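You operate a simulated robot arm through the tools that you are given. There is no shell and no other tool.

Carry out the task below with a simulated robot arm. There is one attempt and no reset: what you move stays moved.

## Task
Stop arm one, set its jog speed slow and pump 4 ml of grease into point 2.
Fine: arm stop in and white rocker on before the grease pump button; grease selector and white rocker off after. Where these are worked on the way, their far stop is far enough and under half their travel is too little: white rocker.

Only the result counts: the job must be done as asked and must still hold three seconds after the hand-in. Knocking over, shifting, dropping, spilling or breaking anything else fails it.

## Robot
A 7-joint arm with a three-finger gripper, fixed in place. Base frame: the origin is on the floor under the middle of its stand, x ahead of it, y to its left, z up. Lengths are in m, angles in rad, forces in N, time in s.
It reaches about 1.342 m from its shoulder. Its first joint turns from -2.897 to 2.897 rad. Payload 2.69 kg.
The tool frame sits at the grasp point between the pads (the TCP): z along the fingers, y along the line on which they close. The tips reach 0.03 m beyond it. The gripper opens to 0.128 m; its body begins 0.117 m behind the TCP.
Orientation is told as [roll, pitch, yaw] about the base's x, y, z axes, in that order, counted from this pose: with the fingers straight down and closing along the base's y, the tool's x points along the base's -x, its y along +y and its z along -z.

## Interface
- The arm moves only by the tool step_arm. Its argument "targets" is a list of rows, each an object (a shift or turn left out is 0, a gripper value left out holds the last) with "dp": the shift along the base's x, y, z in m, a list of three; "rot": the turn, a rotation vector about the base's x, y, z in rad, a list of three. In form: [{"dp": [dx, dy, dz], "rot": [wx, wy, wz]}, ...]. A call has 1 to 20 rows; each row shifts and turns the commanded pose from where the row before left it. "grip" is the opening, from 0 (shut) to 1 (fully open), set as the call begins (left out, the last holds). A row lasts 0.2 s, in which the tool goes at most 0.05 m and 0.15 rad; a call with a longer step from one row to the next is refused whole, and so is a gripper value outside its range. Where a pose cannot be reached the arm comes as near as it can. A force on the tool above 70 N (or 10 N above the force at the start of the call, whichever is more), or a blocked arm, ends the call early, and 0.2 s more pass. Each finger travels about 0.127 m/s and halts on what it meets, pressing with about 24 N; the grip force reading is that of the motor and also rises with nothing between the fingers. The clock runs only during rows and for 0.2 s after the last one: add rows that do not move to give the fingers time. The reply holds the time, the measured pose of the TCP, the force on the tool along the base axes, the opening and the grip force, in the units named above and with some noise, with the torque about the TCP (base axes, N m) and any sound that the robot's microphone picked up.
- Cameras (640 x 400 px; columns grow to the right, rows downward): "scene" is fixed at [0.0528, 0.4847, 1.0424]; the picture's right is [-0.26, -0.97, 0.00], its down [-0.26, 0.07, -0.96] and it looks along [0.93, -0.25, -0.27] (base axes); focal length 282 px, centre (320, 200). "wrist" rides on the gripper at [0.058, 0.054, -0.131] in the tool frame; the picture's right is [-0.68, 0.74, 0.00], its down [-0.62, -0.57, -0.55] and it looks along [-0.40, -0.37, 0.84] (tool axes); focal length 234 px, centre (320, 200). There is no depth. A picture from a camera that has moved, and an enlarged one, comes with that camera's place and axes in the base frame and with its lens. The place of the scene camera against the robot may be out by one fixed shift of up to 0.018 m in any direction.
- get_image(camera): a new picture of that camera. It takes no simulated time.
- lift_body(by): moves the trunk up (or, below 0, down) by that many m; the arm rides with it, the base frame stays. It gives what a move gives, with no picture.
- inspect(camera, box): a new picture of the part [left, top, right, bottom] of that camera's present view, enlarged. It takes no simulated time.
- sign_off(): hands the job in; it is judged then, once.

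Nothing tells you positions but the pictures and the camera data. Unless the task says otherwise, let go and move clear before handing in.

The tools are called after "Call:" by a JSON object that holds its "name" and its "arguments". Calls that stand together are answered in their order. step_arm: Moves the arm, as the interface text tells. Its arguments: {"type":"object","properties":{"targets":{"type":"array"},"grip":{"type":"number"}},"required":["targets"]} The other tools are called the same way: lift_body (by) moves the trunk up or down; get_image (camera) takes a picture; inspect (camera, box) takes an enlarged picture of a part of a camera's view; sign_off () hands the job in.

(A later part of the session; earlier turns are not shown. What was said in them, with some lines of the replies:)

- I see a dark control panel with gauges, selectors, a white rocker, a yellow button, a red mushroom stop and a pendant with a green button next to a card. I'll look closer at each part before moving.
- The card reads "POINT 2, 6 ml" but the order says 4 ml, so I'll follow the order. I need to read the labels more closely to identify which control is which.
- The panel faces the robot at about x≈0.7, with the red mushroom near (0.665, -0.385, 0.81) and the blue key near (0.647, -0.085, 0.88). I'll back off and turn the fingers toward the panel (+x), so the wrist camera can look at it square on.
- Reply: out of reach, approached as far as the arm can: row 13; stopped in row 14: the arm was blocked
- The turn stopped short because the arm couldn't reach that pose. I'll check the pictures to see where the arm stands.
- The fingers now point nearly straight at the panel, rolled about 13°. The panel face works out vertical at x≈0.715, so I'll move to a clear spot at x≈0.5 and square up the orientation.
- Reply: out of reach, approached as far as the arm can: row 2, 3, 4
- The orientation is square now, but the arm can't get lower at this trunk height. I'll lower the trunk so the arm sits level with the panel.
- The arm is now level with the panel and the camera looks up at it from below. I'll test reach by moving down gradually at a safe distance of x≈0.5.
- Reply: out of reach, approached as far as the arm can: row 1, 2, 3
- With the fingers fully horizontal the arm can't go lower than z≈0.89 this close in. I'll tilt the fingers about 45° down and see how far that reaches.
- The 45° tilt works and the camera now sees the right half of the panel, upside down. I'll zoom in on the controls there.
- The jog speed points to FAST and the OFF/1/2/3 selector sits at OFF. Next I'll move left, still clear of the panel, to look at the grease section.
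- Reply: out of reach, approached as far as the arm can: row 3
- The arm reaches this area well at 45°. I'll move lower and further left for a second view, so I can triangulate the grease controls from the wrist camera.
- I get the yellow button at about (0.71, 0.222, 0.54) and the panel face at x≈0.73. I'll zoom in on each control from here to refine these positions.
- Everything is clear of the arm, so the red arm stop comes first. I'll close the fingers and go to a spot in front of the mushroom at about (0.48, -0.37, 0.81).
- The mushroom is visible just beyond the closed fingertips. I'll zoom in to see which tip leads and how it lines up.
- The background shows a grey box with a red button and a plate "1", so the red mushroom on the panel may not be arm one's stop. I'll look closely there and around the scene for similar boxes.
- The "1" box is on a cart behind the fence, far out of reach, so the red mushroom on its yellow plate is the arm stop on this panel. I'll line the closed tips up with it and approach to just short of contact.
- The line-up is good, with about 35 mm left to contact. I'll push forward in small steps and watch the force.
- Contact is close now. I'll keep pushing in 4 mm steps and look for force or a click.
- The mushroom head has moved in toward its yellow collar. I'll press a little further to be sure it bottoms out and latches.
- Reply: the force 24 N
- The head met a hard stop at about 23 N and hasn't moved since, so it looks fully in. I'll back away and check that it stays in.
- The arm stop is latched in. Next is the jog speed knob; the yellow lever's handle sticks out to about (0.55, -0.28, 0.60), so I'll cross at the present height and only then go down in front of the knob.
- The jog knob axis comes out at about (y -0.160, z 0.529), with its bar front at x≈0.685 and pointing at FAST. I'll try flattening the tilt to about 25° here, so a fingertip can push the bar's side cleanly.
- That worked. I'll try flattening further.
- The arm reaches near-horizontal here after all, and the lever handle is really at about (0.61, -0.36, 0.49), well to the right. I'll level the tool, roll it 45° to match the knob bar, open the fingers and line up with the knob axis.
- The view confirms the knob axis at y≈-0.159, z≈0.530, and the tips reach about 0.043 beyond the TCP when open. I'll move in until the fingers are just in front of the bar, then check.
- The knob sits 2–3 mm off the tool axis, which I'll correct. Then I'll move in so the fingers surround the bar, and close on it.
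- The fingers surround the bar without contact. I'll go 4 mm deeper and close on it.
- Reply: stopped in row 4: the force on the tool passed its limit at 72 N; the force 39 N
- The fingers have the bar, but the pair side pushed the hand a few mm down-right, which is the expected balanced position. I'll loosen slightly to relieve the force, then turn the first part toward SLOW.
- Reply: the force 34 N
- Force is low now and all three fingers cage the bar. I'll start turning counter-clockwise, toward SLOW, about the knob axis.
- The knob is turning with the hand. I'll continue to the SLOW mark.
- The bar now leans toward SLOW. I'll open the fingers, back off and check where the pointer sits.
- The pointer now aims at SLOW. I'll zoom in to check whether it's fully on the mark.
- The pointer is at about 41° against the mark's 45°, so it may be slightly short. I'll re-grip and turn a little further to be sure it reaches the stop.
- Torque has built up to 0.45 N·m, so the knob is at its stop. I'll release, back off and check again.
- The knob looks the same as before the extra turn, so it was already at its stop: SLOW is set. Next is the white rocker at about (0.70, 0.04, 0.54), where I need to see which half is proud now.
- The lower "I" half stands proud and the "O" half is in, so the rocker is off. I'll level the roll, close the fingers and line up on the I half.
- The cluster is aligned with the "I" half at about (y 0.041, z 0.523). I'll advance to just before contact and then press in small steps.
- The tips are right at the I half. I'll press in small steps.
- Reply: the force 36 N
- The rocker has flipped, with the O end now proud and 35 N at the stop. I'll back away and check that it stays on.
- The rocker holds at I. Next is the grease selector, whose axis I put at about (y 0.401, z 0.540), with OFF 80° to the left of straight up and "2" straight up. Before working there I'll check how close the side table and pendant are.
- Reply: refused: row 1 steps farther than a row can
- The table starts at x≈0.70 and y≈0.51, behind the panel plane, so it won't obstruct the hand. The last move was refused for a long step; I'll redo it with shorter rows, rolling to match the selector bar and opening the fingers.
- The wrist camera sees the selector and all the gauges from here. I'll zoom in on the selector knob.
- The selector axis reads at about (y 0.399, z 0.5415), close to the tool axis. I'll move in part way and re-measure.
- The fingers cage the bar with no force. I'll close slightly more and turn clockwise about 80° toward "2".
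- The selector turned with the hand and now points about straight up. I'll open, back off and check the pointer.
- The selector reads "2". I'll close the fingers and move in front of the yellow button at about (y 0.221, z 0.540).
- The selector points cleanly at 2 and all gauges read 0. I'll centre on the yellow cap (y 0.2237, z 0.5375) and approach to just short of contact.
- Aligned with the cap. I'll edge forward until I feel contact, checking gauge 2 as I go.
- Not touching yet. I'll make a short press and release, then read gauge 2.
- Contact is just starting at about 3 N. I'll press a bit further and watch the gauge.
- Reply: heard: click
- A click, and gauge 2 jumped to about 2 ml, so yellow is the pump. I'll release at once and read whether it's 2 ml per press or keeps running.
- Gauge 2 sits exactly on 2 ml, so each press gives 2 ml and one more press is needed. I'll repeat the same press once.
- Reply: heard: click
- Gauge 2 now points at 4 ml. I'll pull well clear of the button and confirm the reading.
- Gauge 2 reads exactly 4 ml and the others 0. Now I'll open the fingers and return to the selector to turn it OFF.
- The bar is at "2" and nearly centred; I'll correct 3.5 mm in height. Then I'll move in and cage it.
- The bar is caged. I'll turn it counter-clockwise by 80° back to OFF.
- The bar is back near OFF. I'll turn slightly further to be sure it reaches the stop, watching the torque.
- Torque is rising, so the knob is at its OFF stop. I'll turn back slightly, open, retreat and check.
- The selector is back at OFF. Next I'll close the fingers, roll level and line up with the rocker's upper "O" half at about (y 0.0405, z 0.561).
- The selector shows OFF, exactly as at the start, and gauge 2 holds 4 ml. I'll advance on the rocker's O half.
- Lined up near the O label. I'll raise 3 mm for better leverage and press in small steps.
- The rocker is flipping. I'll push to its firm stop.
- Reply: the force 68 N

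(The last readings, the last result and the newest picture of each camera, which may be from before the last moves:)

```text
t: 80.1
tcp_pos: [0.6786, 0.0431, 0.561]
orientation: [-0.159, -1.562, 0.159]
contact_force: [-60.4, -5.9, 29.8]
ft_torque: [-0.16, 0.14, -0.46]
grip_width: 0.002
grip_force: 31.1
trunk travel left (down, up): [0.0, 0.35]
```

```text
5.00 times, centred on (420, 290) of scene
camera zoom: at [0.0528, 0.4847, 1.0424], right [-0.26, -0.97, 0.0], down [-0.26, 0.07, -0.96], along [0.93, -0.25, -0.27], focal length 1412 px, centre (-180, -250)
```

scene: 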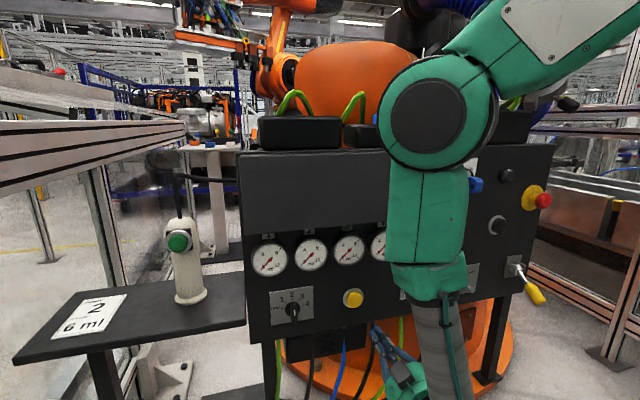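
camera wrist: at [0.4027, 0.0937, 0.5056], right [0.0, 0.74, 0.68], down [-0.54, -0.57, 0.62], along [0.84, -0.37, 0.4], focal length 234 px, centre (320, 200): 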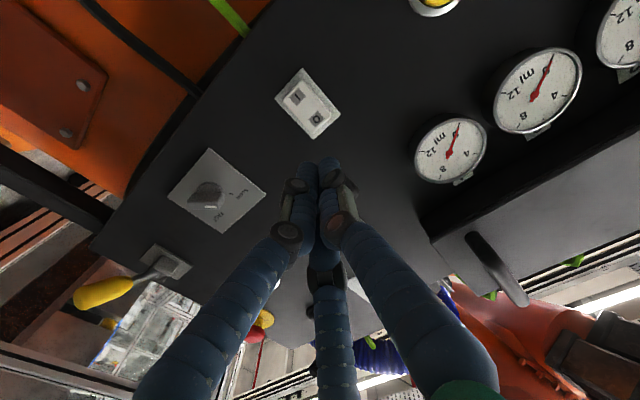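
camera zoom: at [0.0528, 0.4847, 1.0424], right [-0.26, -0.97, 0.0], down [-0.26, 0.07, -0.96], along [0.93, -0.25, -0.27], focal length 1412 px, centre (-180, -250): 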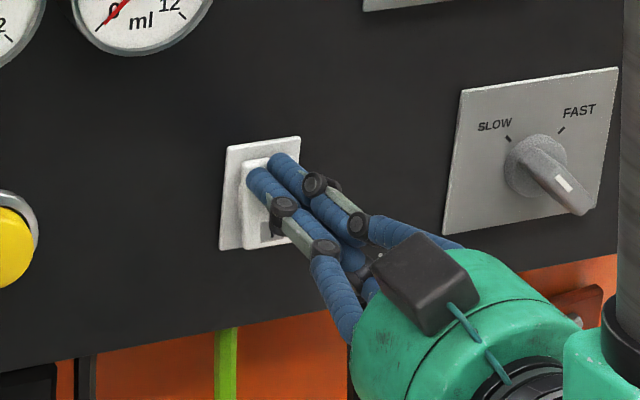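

It's at a hard stop with 60 N, so I'll back away and check everything.

Call:
{"name": "step_arm", "arguments": {"targets": [{"dp": [-0.03, 0, 0]}, {"dp": [-0.045, 0, 0]}, {"dp": [-0.045, 0, 0]}, {"dp": [-0.045, 0, 0]}, {"dp": [0, 0, 0]}]}}

Call:
{"name": "inspect", "arguments": {"camera": "scene", "box": [390, 270, 430, 305]}}

Call:
{"name": "get_image", "arguments": {"camera": "scene"}}

Call:
{"name": "get_image", "arguments": {"camera": "wrist"}}

```text
t: 81.3
tcp_pos: [0.5182, 0.0446, 0.5592]
orientation: [-0.054, -1.567, 0.056]
contact_force: [0.7, -0.9, -0.1]
ft_torque: [-0.01, 0.0, -0.01]
grip_width: 0.002
grip_force: 31.4
trunk travel left (down, up): [0.0, 0.35]
```

```text
11.43 times, centred on (410, 288) of scene
camera zoom: at [0.0528, 0.4847, 1.0424], right [-0.26, -0.97, 0.0], down [-0.26, 0.07, -0.96], along [0.93, -0.25, -0.27], focal length 3226 px, centre (-709, -800)
```

zoom: 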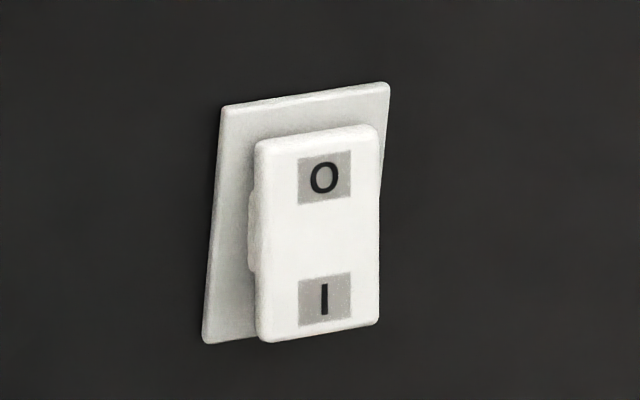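

```text
taken
```

scene: 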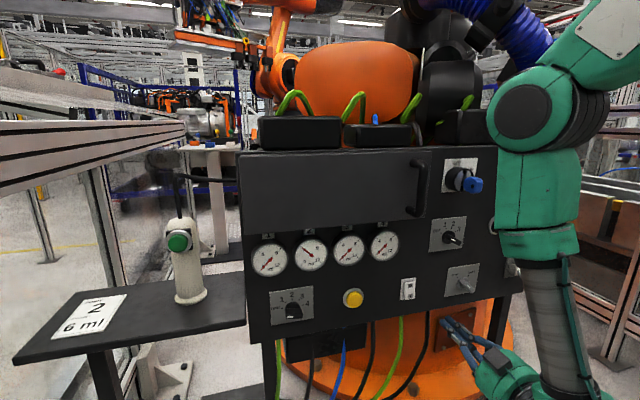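

```text
taken
camera wrist: at [0.3856, 0.0983, 0.5028], right [0.0, 0.74, 0.68], down [-0.54, -0.57, 0.62], along [0.84, -0.37, 0.4], focal length 234 px, centre (320, 200)
```

wrist: 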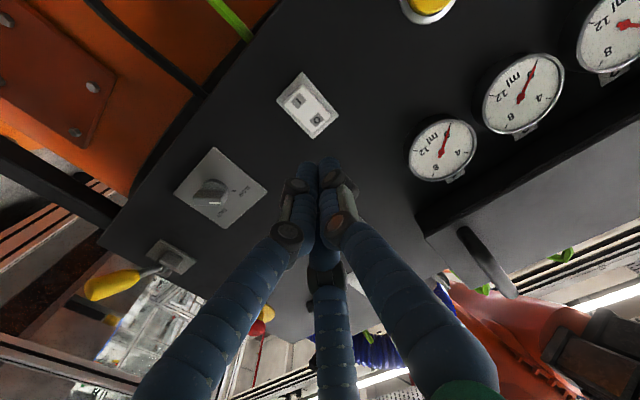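

The rocker is back at O, exactly as at the start. I'll take a last look at the jog knob, the arm stop and the lever from here.

Call:
{"name": "inspect", "arguments": {"camera": "wrist", "box": [160, 140, 280, 240]}}

Call:
{"name": "inspect", "arguments": {"camera": "scene", "box": [425, 205, 505, 305]}}

Call:
{"name": "inspect", "arguments": {"camera": "scene", "box": [240, 225, 430, 335]}}

```text
4.00 times, centred on (220, 190) of wrist
camera zoom: at [0.3856, 0.0983, 0.5028], right [0.0, 0.74, 0.68], down [-0.54, -0.57, 0.62], along [0.84, -0.37, 0.4], focal length 937 px, centre (720, 240)
```

zoom: 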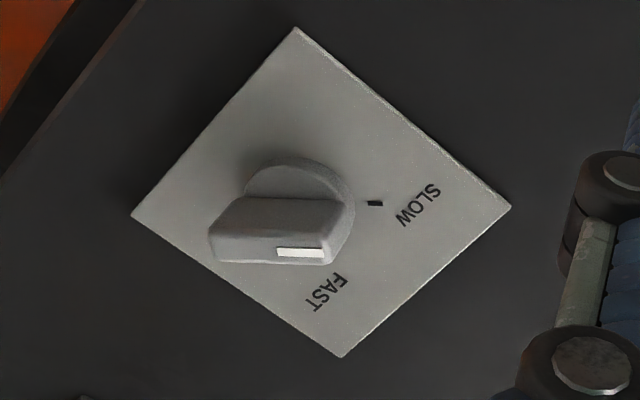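

```text
4.00 times, centred on (465, 255) of scene
camera zoom: at [0.0528, 0.4847, 1.0424], right [-0.26, -0.97, 0.0], down [-0.26, 0.07, -0.96], along [0.93, -0.25, -0.27], focal length 1129 px, centre (-260, -20)
```

zoom: 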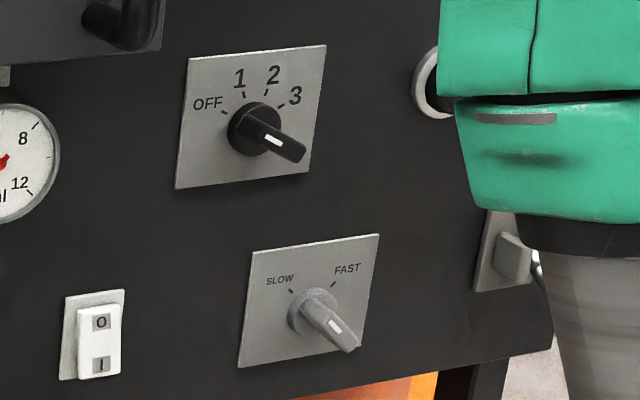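

```text
3.37 times, centred on (335, 280) of scene
camera zoom: at [0.0528, 0.4847, 1.0424], right [-0.26, -0.97, 0.0], down [-0.26, 0.07, -0.96], along [0.93, -0.25, -0.27], focal length 951 px, centre (270, -70)
```

zoom: 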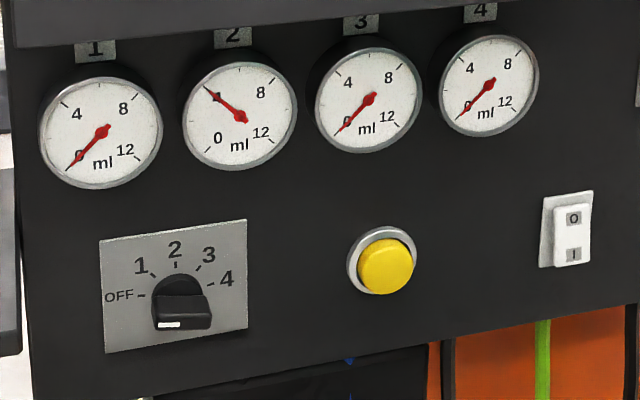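

The jog bar is parallel with the SLOW tick, the selector is OFF, gauge 2 is at 4 ml and the rocker is off. I'll move the arm clear, out of the line of sight, to confirm the arm stop is still in.

Call:
{"name": "step_arm", "arguments": {"targets": [{"dp": [-0.02, 0.03, 0.015]}, {"dp": [-0.02, 0.04, 0.015]}, {"dp": [0, 0.045, 0.015]}, {"dp": [0, 0.045, 0.015]}, {"dp": [0, 0, 0]}, {"dp": [0, 0, 0]}]}}

Call:
{"name": "get_image", "arguments": {"camera": "scene"}}

Call:
{"name": "inspect", "arguments": {"camera": "scene", "box": [480, 150, 600, 320]}}

```text
t: 82.7
tcp_pos: [0.4785, 0.2053, 0.6223]
orientation: [-0.083, -1.566, 0.085]
contact_force: [-0.1, 0.3, -1.0]
ft_torque: [-0.01, 0.0, -0.02]
grip_width: 0.002
grip_force: 31.7
trunk travel left (down, up): [0.0, 0.35]
```

```text
taken
```

scene: 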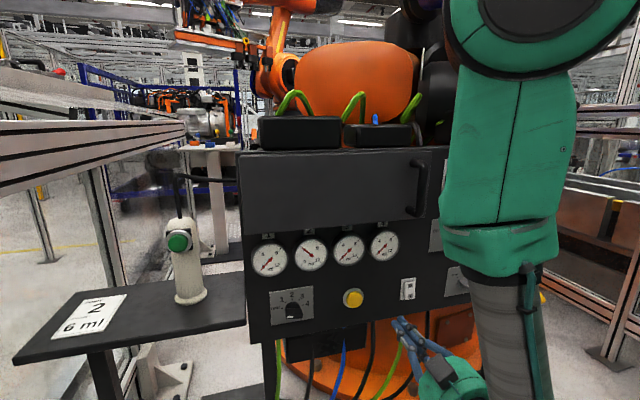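

```text
2.35 times, centred on (540, 235) of scene
camera zoom: at [0.0528, 0.4847, 1.0424], right [-0.26, -0.97, 0.0], down [-0.26, 0.07, -0.96], along [0.93, -0.25, -0.27], focal length 664 px, centre (-198, 118)
```

zoom: 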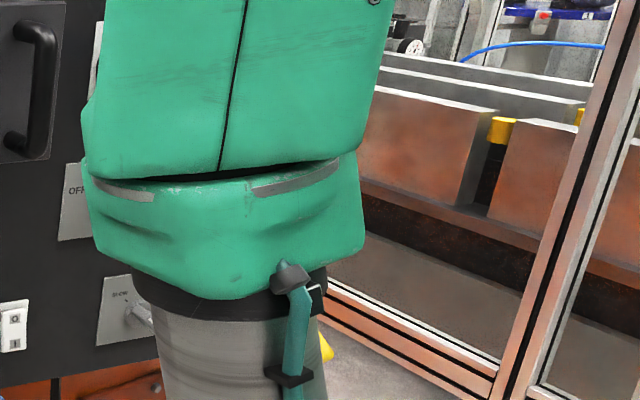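

Call:
{"name": "step_arm", "arguments": {"targets": [{"dp": [0, 0.045, 0]}, {"dp": [0, 0.045, 0]}, {"dp": [0, 0.045, 0]}, {"dp": [0, 0, 0]}]}}

Call:
{"name": "inspect", "arguments": {"camera": "scene", "box": [420, 140, 580, 320]}}

Call:
{"name": "get_image", "arguments": {"camera": "scene"}}

```text
t: 83.7
tcp_pos: [0.4797, 0.3359, 0.6218]
orientation: [-0.028, -1.566, 0.03]
contact_force: [-0.5, -0.6, -0.4]
ft_torque: [-0.03, 0.01, 0.0]
grip_width: 0.002
grip_force: 31.4
trunk travel left (down, up): [0.0, 0.35]
```

```text
2.22 times, centred on (500, 230) of scene
camera zoom: at [0.0528, 0.4847, 1.0424], right [-0.26, -0.97, 0.0], down [-0.26, 0.07, -0.96], along [0.93, -0.25, -0.27], focal length 627 px, centre (-80, 133)
```

zoom: 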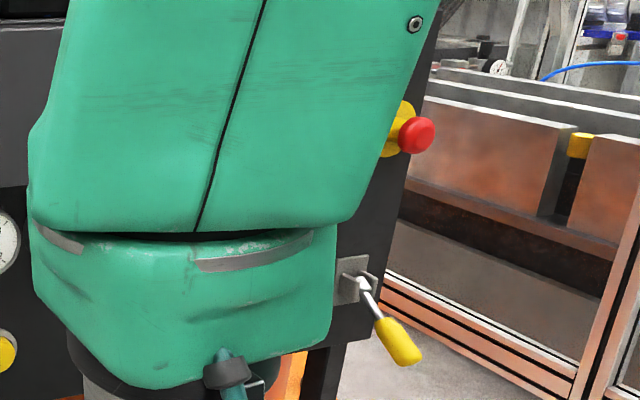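

```text
taken
```

scene: 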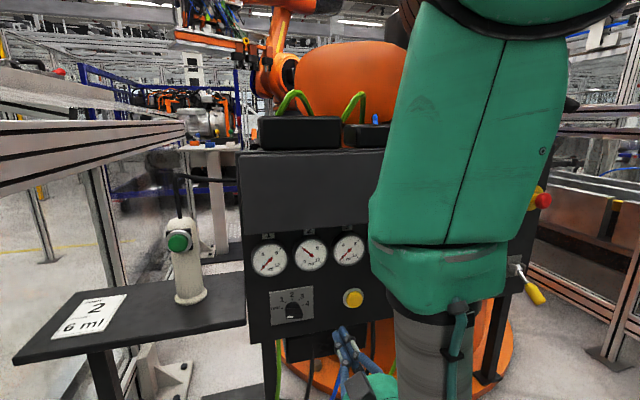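

The arm stop is still in, jog speed is SLOW, and gauge 2 reads 4 ml with the other gauges at 0. The grease selector and white rocker are off, nothing else has moved, and the arm is clear of the panel. I'm handing in.

Call:
{"name": "sign_off", "arguments": {}}

```text
The job is handed in.
```

I finished the job and handed it in. At my last look the panel showed everything as you asked:

- **Arm stop:** the red mushroom button is pushed in and latched.
- **Jog speed:** the knob points at SLOW and is against its stop.
- **Grease:** gauge 2 reads 4 ml and the other three gauges read 0. The yellow button gave 2 ml per press, so I pressed it twice.
- **Order:** the arm stop was in and the white rocker was on before the first press. Afterwards I turned the grease selector back to OFF and the rocker to O.

**Card mismatch:** the card on the side table says 6 ml for point 2. I followed your order of 4 ml.

**Which controls I used:** the arm stop and pump button are not labelled as such. I took the red mushroom as arm one's stop because it was the only one in reach. The yellow button proved to be the pump when gauge 2 moved.

The gripper had let go and the arm was clear of the panel when I handed in. I saw nothing else moved or knocked.
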